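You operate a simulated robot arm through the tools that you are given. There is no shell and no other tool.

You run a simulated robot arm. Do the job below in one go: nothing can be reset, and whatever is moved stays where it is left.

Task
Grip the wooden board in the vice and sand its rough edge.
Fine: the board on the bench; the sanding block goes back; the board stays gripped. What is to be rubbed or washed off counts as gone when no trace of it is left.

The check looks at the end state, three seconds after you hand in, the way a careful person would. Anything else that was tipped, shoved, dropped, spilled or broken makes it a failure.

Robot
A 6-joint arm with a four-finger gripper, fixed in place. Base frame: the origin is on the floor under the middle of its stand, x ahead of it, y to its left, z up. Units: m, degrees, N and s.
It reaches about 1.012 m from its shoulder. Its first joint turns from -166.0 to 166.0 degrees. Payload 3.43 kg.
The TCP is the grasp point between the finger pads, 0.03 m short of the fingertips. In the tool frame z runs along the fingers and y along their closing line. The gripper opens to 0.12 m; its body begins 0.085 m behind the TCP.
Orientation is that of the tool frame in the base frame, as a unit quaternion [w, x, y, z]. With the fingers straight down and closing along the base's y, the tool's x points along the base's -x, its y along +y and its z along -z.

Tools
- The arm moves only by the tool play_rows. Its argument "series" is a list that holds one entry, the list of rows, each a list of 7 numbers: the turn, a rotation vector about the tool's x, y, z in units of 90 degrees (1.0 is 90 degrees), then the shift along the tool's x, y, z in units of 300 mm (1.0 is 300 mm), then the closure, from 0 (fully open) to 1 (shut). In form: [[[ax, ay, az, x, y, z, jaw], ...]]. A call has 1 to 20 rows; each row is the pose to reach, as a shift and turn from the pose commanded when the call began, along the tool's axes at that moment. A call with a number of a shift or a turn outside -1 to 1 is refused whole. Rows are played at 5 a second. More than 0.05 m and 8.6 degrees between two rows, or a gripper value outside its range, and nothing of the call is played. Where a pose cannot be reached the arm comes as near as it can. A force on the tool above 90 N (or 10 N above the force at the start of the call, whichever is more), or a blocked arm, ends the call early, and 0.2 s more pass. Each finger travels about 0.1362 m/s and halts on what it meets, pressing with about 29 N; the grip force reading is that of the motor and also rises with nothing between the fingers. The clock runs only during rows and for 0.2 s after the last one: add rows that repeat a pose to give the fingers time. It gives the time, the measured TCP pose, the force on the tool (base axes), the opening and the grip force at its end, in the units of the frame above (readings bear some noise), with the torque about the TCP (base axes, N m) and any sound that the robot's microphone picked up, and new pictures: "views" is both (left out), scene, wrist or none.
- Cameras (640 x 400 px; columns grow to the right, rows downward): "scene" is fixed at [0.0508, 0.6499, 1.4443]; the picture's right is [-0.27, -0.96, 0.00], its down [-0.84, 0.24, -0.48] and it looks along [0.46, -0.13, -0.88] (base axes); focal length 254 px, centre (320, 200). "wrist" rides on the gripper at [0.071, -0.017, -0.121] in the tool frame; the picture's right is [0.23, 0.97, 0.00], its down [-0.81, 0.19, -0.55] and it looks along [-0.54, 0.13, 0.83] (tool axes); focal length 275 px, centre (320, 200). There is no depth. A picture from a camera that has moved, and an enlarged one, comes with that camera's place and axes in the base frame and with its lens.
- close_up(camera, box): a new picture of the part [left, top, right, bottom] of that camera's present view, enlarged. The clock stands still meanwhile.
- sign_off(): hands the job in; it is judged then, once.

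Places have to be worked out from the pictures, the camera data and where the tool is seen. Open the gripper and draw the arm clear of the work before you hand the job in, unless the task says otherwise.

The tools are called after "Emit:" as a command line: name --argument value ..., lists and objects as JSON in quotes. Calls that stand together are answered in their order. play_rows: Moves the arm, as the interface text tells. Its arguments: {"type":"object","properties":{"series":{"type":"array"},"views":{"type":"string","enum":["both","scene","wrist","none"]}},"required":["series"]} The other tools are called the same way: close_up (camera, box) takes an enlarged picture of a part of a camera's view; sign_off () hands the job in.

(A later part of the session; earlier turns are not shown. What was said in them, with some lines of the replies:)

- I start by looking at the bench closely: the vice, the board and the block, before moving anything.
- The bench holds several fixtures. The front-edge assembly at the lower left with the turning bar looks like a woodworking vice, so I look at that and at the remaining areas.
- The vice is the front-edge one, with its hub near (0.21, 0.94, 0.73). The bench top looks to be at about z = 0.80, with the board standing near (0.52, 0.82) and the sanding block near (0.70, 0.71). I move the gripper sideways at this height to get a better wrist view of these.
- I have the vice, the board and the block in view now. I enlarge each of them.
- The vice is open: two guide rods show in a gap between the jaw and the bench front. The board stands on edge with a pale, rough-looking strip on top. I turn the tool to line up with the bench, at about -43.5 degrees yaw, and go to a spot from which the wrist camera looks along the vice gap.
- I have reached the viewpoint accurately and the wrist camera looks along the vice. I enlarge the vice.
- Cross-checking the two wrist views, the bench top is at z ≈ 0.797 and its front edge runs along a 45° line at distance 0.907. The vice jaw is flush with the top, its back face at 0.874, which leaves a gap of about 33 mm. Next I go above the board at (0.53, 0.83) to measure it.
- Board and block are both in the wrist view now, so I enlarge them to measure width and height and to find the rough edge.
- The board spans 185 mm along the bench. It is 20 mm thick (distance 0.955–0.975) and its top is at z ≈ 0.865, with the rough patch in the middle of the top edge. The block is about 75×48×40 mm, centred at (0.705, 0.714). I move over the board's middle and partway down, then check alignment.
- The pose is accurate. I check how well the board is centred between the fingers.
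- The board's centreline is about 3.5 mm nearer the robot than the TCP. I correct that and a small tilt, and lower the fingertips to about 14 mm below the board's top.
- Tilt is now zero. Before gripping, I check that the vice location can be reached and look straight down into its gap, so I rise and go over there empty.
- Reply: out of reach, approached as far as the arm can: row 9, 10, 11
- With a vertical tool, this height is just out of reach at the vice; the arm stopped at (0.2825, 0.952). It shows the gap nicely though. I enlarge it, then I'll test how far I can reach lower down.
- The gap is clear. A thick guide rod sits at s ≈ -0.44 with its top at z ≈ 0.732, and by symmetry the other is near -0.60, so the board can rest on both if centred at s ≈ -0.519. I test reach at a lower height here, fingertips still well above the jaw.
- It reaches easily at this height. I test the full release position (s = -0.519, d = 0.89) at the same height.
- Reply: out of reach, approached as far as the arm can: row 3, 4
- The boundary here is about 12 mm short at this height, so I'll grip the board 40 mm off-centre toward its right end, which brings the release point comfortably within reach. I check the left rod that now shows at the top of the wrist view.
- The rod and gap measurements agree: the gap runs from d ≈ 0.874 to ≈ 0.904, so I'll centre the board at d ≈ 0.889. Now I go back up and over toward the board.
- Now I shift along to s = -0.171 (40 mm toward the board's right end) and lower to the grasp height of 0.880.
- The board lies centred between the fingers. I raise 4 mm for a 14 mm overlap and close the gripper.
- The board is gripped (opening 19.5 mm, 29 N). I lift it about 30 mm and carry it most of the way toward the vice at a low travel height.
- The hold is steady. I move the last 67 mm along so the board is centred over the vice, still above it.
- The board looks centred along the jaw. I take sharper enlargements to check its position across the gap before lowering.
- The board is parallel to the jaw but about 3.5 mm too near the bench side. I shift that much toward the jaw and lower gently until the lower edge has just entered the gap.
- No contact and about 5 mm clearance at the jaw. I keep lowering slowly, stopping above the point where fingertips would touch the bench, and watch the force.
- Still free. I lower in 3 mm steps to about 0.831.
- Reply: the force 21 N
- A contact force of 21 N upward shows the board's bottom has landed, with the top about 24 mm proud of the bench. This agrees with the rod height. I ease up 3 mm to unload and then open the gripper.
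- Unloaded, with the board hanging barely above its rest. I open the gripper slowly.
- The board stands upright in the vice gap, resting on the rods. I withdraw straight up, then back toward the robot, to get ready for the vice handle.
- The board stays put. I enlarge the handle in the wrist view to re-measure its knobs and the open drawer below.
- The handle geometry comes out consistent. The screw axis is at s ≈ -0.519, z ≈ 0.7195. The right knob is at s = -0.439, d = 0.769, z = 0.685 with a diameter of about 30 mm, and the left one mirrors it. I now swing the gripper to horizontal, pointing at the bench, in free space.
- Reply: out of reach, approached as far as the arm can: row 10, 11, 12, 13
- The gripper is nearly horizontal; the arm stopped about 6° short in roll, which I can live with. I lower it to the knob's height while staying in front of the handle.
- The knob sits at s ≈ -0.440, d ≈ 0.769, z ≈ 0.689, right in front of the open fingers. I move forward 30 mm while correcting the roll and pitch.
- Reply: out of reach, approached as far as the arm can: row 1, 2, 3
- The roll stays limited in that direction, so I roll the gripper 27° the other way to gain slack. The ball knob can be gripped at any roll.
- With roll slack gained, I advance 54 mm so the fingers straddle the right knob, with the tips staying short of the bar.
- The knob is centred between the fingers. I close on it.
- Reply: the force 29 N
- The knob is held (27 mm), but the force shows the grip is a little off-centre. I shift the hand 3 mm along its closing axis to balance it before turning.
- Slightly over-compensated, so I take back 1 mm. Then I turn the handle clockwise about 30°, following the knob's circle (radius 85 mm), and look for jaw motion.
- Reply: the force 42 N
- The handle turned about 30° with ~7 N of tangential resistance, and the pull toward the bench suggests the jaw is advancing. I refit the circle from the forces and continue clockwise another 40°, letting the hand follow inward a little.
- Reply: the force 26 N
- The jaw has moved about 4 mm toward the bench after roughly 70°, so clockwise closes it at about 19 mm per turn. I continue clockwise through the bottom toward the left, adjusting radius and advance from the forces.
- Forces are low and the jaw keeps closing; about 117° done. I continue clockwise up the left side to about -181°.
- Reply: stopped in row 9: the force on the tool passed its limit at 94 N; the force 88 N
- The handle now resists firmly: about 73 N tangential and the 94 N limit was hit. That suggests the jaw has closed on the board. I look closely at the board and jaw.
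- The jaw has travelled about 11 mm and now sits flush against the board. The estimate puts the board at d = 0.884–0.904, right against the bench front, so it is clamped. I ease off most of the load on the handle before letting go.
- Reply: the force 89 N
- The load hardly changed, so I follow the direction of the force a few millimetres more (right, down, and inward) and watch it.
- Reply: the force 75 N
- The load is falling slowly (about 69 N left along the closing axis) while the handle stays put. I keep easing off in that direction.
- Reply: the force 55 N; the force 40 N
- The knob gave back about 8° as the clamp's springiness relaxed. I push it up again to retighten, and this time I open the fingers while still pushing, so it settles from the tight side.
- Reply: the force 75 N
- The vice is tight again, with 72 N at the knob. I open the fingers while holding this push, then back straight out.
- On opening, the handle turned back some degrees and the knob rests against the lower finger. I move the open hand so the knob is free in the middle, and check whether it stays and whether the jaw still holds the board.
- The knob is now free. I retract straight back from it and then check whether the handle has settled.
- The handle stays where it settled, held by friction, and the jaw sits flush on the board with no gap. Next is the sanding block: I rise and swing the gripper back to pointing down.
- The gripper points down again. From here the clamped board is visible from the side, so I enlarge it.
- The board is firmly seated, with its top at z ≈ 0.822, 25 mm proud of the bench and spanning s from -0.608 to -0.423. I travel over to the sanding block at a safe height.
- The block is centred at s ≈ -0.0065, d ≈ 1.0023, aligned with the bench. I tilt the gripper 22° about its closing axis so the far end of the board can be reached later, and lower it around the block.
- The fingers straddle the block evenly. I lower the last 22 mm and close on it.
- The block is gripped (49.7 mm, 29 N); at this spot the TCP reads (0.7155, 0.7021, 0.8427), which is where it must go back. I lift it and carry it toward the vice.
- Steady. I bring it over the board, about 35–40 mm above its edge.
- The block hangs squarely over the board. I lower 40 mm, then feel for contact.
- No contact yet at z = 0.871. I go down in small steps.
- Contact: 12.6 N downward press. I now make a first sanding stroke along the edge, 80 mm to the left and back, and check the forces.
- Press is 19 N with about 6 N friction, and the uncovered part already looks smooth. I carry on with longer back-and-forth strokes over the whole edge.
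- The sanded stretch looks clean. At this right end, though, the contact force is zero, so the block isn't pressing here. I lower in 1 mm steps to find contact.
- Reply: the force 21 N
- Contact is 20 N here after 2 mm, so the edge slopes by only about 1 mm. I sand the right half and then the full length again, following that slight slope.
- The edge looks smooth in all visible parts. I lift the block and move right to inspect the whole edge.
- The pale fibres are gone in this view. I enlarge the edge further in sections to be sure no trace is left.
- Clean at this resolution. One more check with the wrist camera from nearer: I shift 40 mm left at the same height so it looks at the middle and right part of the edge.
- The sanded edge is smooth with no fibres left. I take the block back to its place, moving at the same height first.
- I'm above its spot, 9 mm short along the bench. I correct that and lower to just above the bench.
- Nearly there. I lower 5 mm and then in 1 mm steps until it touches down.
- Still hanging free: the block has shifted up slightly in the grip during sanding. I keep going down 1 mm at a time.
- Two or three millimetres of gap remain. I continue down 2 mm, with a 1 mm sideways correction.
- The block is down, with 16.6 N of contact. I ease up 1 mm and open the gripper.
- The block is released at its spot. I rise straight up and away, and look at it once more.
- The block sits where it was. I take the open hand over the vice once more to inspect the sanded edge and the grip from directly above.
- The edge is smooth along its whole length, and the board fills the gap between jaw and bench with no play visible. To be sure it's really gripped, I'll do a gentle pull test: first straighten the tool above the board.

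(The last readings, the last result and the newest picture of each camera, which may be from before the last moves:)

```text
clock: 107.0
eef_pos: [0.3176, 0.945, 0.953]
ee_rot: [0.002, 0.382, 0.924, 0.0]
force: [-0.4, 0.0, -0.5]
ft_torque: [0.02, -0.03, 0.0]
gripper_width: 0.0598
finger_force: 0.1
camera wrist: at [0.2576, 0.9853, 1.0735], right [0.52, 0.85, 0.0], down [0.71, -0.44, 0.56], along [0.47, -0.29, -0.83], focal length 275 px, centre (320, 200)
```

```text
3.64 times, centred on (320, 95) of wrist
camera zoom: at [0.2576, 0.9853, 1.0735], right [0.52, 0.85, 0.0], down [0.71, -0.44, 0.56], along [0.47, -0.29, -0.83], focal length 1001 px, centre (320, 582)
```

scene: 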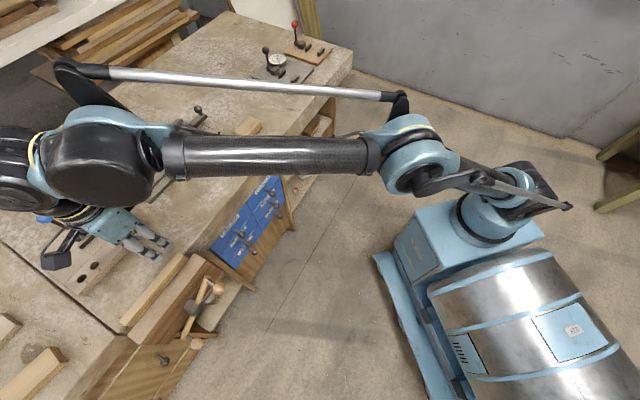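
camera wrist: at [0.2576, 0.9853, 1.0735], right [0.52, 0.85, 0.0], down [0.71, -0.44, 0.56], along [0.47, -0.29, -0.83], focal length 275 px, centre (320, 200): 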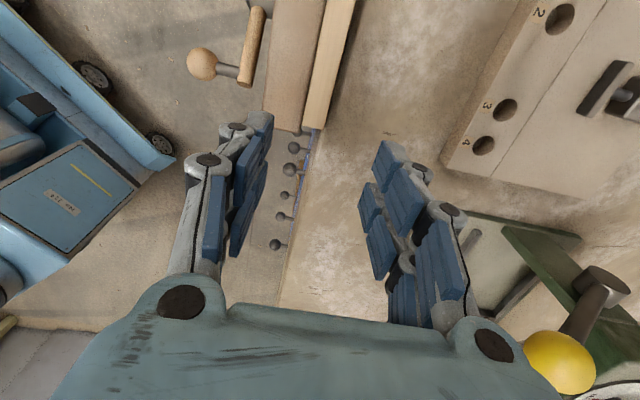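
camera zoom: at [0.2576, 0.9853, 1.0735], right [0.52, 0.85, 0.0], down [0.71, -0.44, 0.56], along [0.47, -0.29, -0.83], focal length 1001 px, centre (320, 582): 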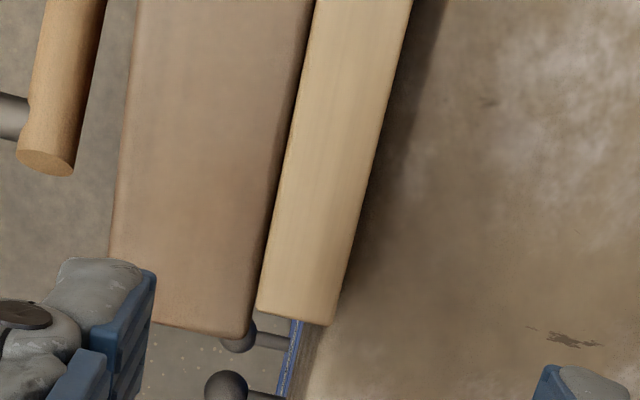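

The board looks snug at both faces. I lower the open fingers around its top (tips stay about 15 mm above the bench).

Emit:
play_rows --series '[[[0, 0, 0, 0.03, 0, 0.1, 0.5], [0, 0, 0, 0.067, 0, 0.2, 0.5], [0, 0, 0, 0.067, 0, 0.29, 0.5], [0, 0, 0, 0.067, 0, 0.355, 0.5], [0, 0, 0, 0.067, 0, 0.37, 0.5], [0, 0, 0, 0.067, 0, 0.37, 0.5]]]'

Emit:
close_up --camera "wrist" --box '[200, 60, 440, 260]'

```text
clock: 108.4
eef_pos: [0.3046, 0.9598, 0.8412]
ee_rot: [0.001, 0.382, 0.924, 0.0]
force: [0.1, -0.2, 0.7]
ft_torque: [0.0, 0.02, -0.03]
gripper_width: 0.0602
finger_force: 0.0
camera wrist: at [0.2438, 0.9996, 0.9629], right [0.52, 0.85, 0.0], down [0.71, -0.44, 0.55], along [0.47, -0.29, -0.83], focal length 275 px, centre (320, 200)
```

scene: 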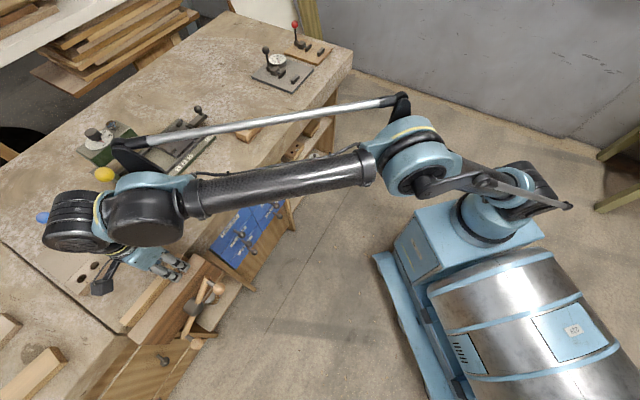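
wrist: 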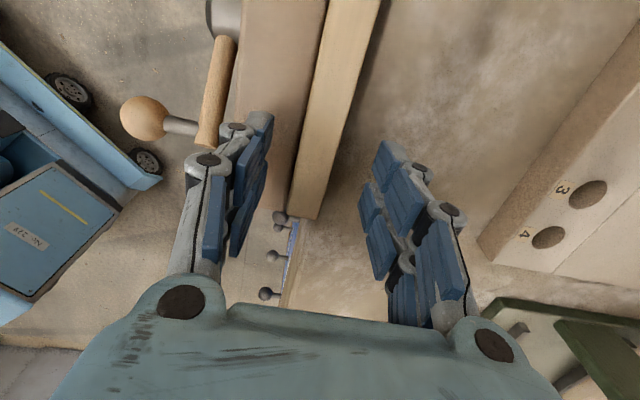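

```text
2.00 times, centred on (320, 160) of wrist
camera zoom: at [0.2438, 0.9996, 0.9629], right [0.52, 0.85, 0.0], down [0.71, -0.44, 0.55], along [0.47, -0.29, -0.83], focal length 551 px, centre (320, 280)
```

zoom: 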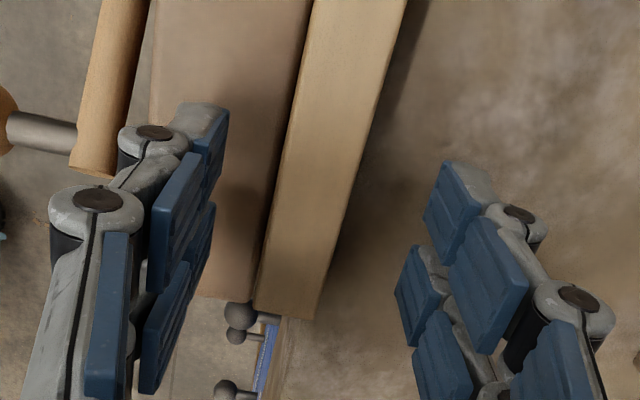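

The board is 3.7 mm nearer the robot than the finger centre. I centre on it and close.

Emit:
play_rows --series '[[[0, 0, 0, 0, -0.012, 0, 0.5], [0, 0, 0, 0, -0.012, 0, 0.65], [0, 0, 0, 0, -0.012, 0, 0.8], [0, 0, 0, 0, -0.012, 0, 0.9], [0, 0, 0, 0, -0.012, 0, 1], [0, 0, 0, 0, -0.012, 0, 1]]]' --views "none"

```text
clock: 109.8
eef_pos: [0.3011, 0.9572, 0.8424]
ee_rot: [0.001, 0.382, 0.924, 0.0]
force: [-1.4, -8.7, -1.9]
ft_torque: [-0.43, -0.09, -0.15]
gripper_width: 0.0195
finger_force: 29.1
```

Closed on the board. I pull up by about 1 mm and read the vertical force.

Emit:
play_rows --series '[[[0, 0, 0, 0, 0, -0.0035, 1], [0, 0, 0, 0, 0, -0.0035, 1]]]' --views "none"

```text
clock: 110.4
eef_pos: [0.3018, 0.9572, 0.8418]
ee_rot: [0.001, 0.382, 0.924, 0.0]
force: [-3.4, -11.6, -13.6]
ft_torque: [-0.75, -0.39, -0.13]
gripper_width: 0.0196
finger_force: 29.0
```

The board resists with 13.6 N for a 1 mm pull, against a weight of about 1 N, and doesn't move. It is truly gripped. I return, open, and withdraw upward.

Emit:
play_rows --series '[[[0, 0, 0, 0, 0.002, 0.0035, 1], [0, 0, 0, 0, 0.002, 0.0035, 0.8], [0, 0, 0, 0, 0.002, 0.0035, 0.7], [0, 0, 0, 0, 0.002, 0.0035, 0.6], [0, 0, 0, 0, 0.002, 0.0035, 0.5], [0, 0, 0, 0, 0.002, 0.0035, 0.5], [0, 0, 0, 0, 0.002, -0.1, 0.5], [0, 0, 0, 0, 0.002, -0.2, 0.5], [0, 0, 0, 0, -0.1, -0.25, 0.4], [0, 0, 0, 0, -0.24, -0.3, 0.3], [0, 0, 0, 0, -0.38, -0.35, 0.2], [0, 0, 0, 0, -0.52, -0.4, 0.1], [0, 0, 0, 0, -0.66, -0.45, 0], [0, 0, 0, 0, -0.8, -0.5, 0], [0, 0, 0, 0, -0.92, -0.55, 0], [0, 0, 0, 0, -0.92, -0.55, 0]]]'

Emit:
close_up --camera "wrist" --box '[400, 0, 640, 200]'

Emit:
close_up --camera "scene" --box '[100, 230, 240, 370]'

```text
clock: 113.8
eef_pos: [0.1071, 0.763, 1.0063]
ee_rot: [0.001, 0.382, 0.924, 0.0]
force: [0.5, -0.1, 0.4]
ft_torque: [0.02, 0.0, 0.02]
gripper_width: 0.1201
finger_force: 0.0
camera wrist: at [0.0456, 0.8021, 1.1279], right [0.52, 0.85, 0.0], down [0.71, -0.44, 0.55], along [0.47, -0.29, -0.83], focal length 275 px, centre (320, 200)
```

scene: 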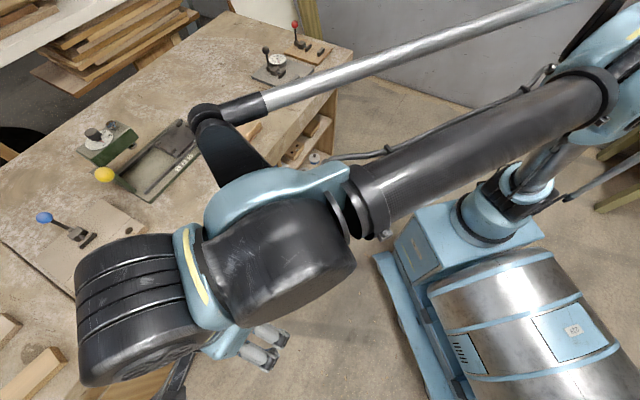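
wrist: 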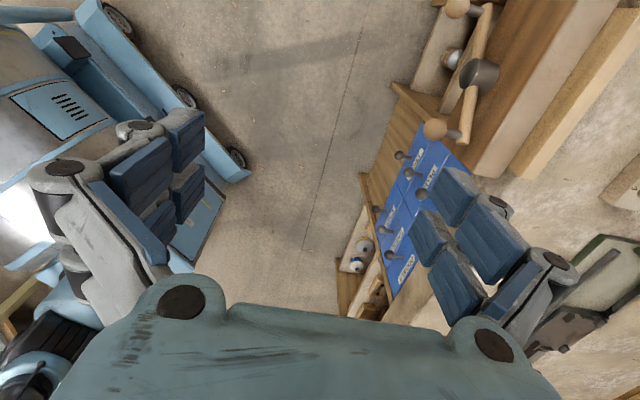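

```text
2.00 times, centred on (520, 100) of wrist
camera zoom: at [0.0456, 0.8021, 1.1279], right [0.52, 0.85, 0.0], down [0.71, -0.44, 0.55], along [0.47, -0.29, -0.83], focal length 551 px, centre (-80, 400)
```

zoom: 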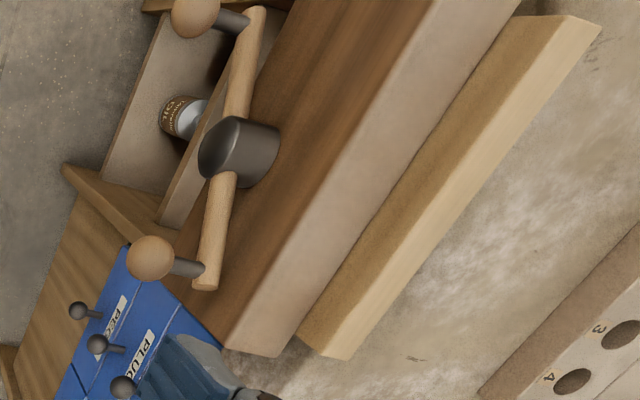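

```text
2.86 times, centred on (170, 300) of scene
camera zoom: at [0.0508, 0.6499, 1.4443], right [-0.27, -0.96, 0.0], down [-0.84, 0.24, -0.48], along [0.46, -0.13, -0.88], focal length 726 px, centre (749, -86)
```

zoom: 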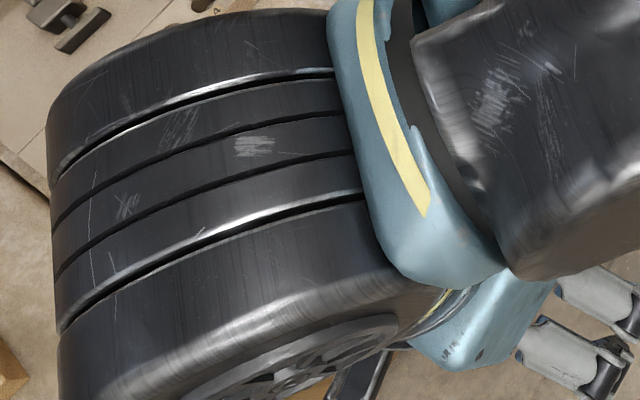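

The board stands gripped with a clean edge and the gripper is open. I draw the arm well clear of the bench, then look over the whole scene a final time.

Emit:
play_rows --series '[[[0, 0, 0, -0.118, -0.03, -0.05, 0], [0, 0, 0, -0.236, -0.06, -0.1, 0], [0, 0, 0, -0.353, -0.09, -0.15, 0], [0, 0, 0, -0.471, -0.12, -0.2, 0], [0, 0, 0, -0.589, -0.15, -0.25, 0], [0, 0, 0, -0.707, -0.18, -0.3, 0], [0, 0, 0, -0.824, -0.21, -0.35, 0], [0, 0, 0, -0.942, -0.237, -0.4, 0], [0, 0, 0, -0.942, -0.237, -0.4, 0]]]'

Emit:
close_up --camera "scene" --box '[100, 230, 260, 390]'

Emit:
close_up --camera "scene" --box '[70, 90, 280, 220]'

```text
clock: 115.8
eef_pos: [0.2587, 0.5127, 1.1272]
ee_rot: [0.001, 0.382, 0.924, 0.001]
force: [-0.1, 0.5, 0.7]
ft_torque: [0.01, -0.03, 0.02]
gripper_width: 0.12
finger_force: 0.1
camera wrist: at [0.1962, 0.5518, 1.2481], right [0.52, 0.85, 0.0], down [0.71, -0.44, 0.55], along [0.47, -0.29, -0.83], focal length 275 px, centre (320, 200)
```

scene: 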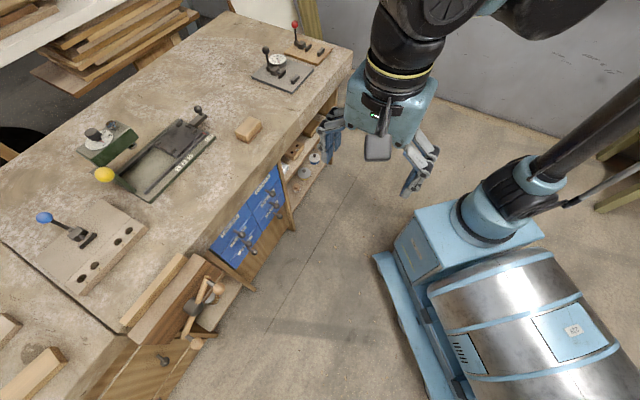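
wrist: 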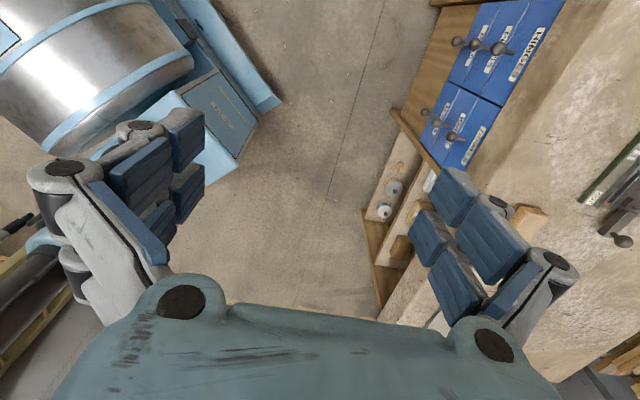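

```text
2.50 times, centred on (180, 310) of scene
camera zoom: at [0.0508, 0.6499, 1.4443], right [-0.27, -0.96, 0.0], down [-0.84, 0.24, -0.48], along [0.46, -0.13, -0.88], focal length 635 px, centre (670, -75)
```

zoom: 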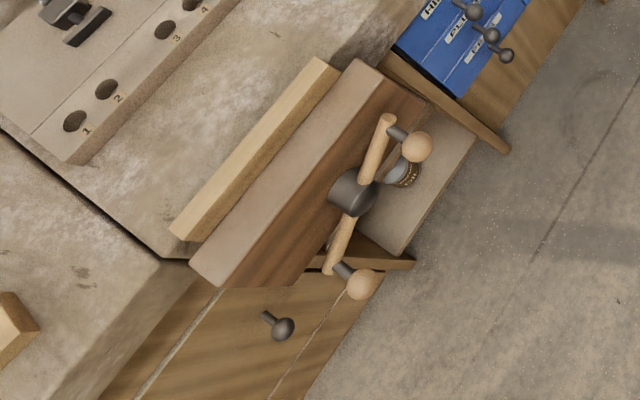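

```text
3.05 times, centred on (175, 155) of scene
camera zoom: at [0.0508, 0.6499, 1.4443], right [-0.27, -0.96, 0.0], down [-0.84, 0.24, -0.48], along [0.46, -0.13, -0.88], focal length 774 px, centre (762, 337)
```

zoom: 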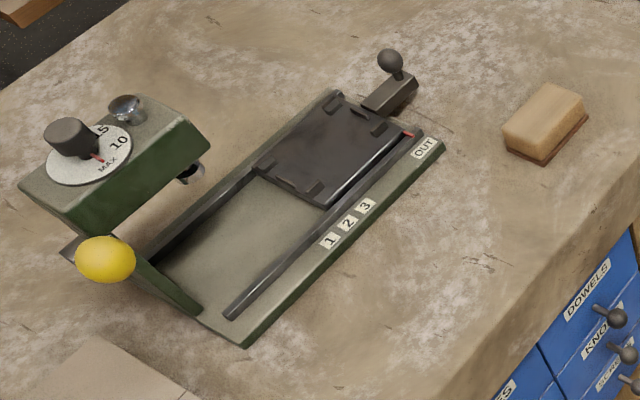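

The final pictures show the board clamped in the vice with a smooth, clean edge and the sanding block back exactly in its original place. Everything else is undisturbed, the gripper is open, and the arm is clear. I hand the job in.

Emit:
sign_off

```text
The job is handed in.
```

The board is clamped in the front vice with its rough edge facing up. That edge is sanded smooth, with no rough fibres visible along its whole length.

- **Grip:** The vice handle sprang back about 24° when I let go, but the jaw stayed tight on the board. A gentle upward pull afterwards met 13.6 N of resistance, far more than the board's weight of about 1 N, and the board did not move.
- **Sanding block:** It is back in its original spot; before and after pictures match to within a few millimetres.
- **Everything else:** Nothing else was moved or disturbed. The gripper is open and the arm is clear of the bench.
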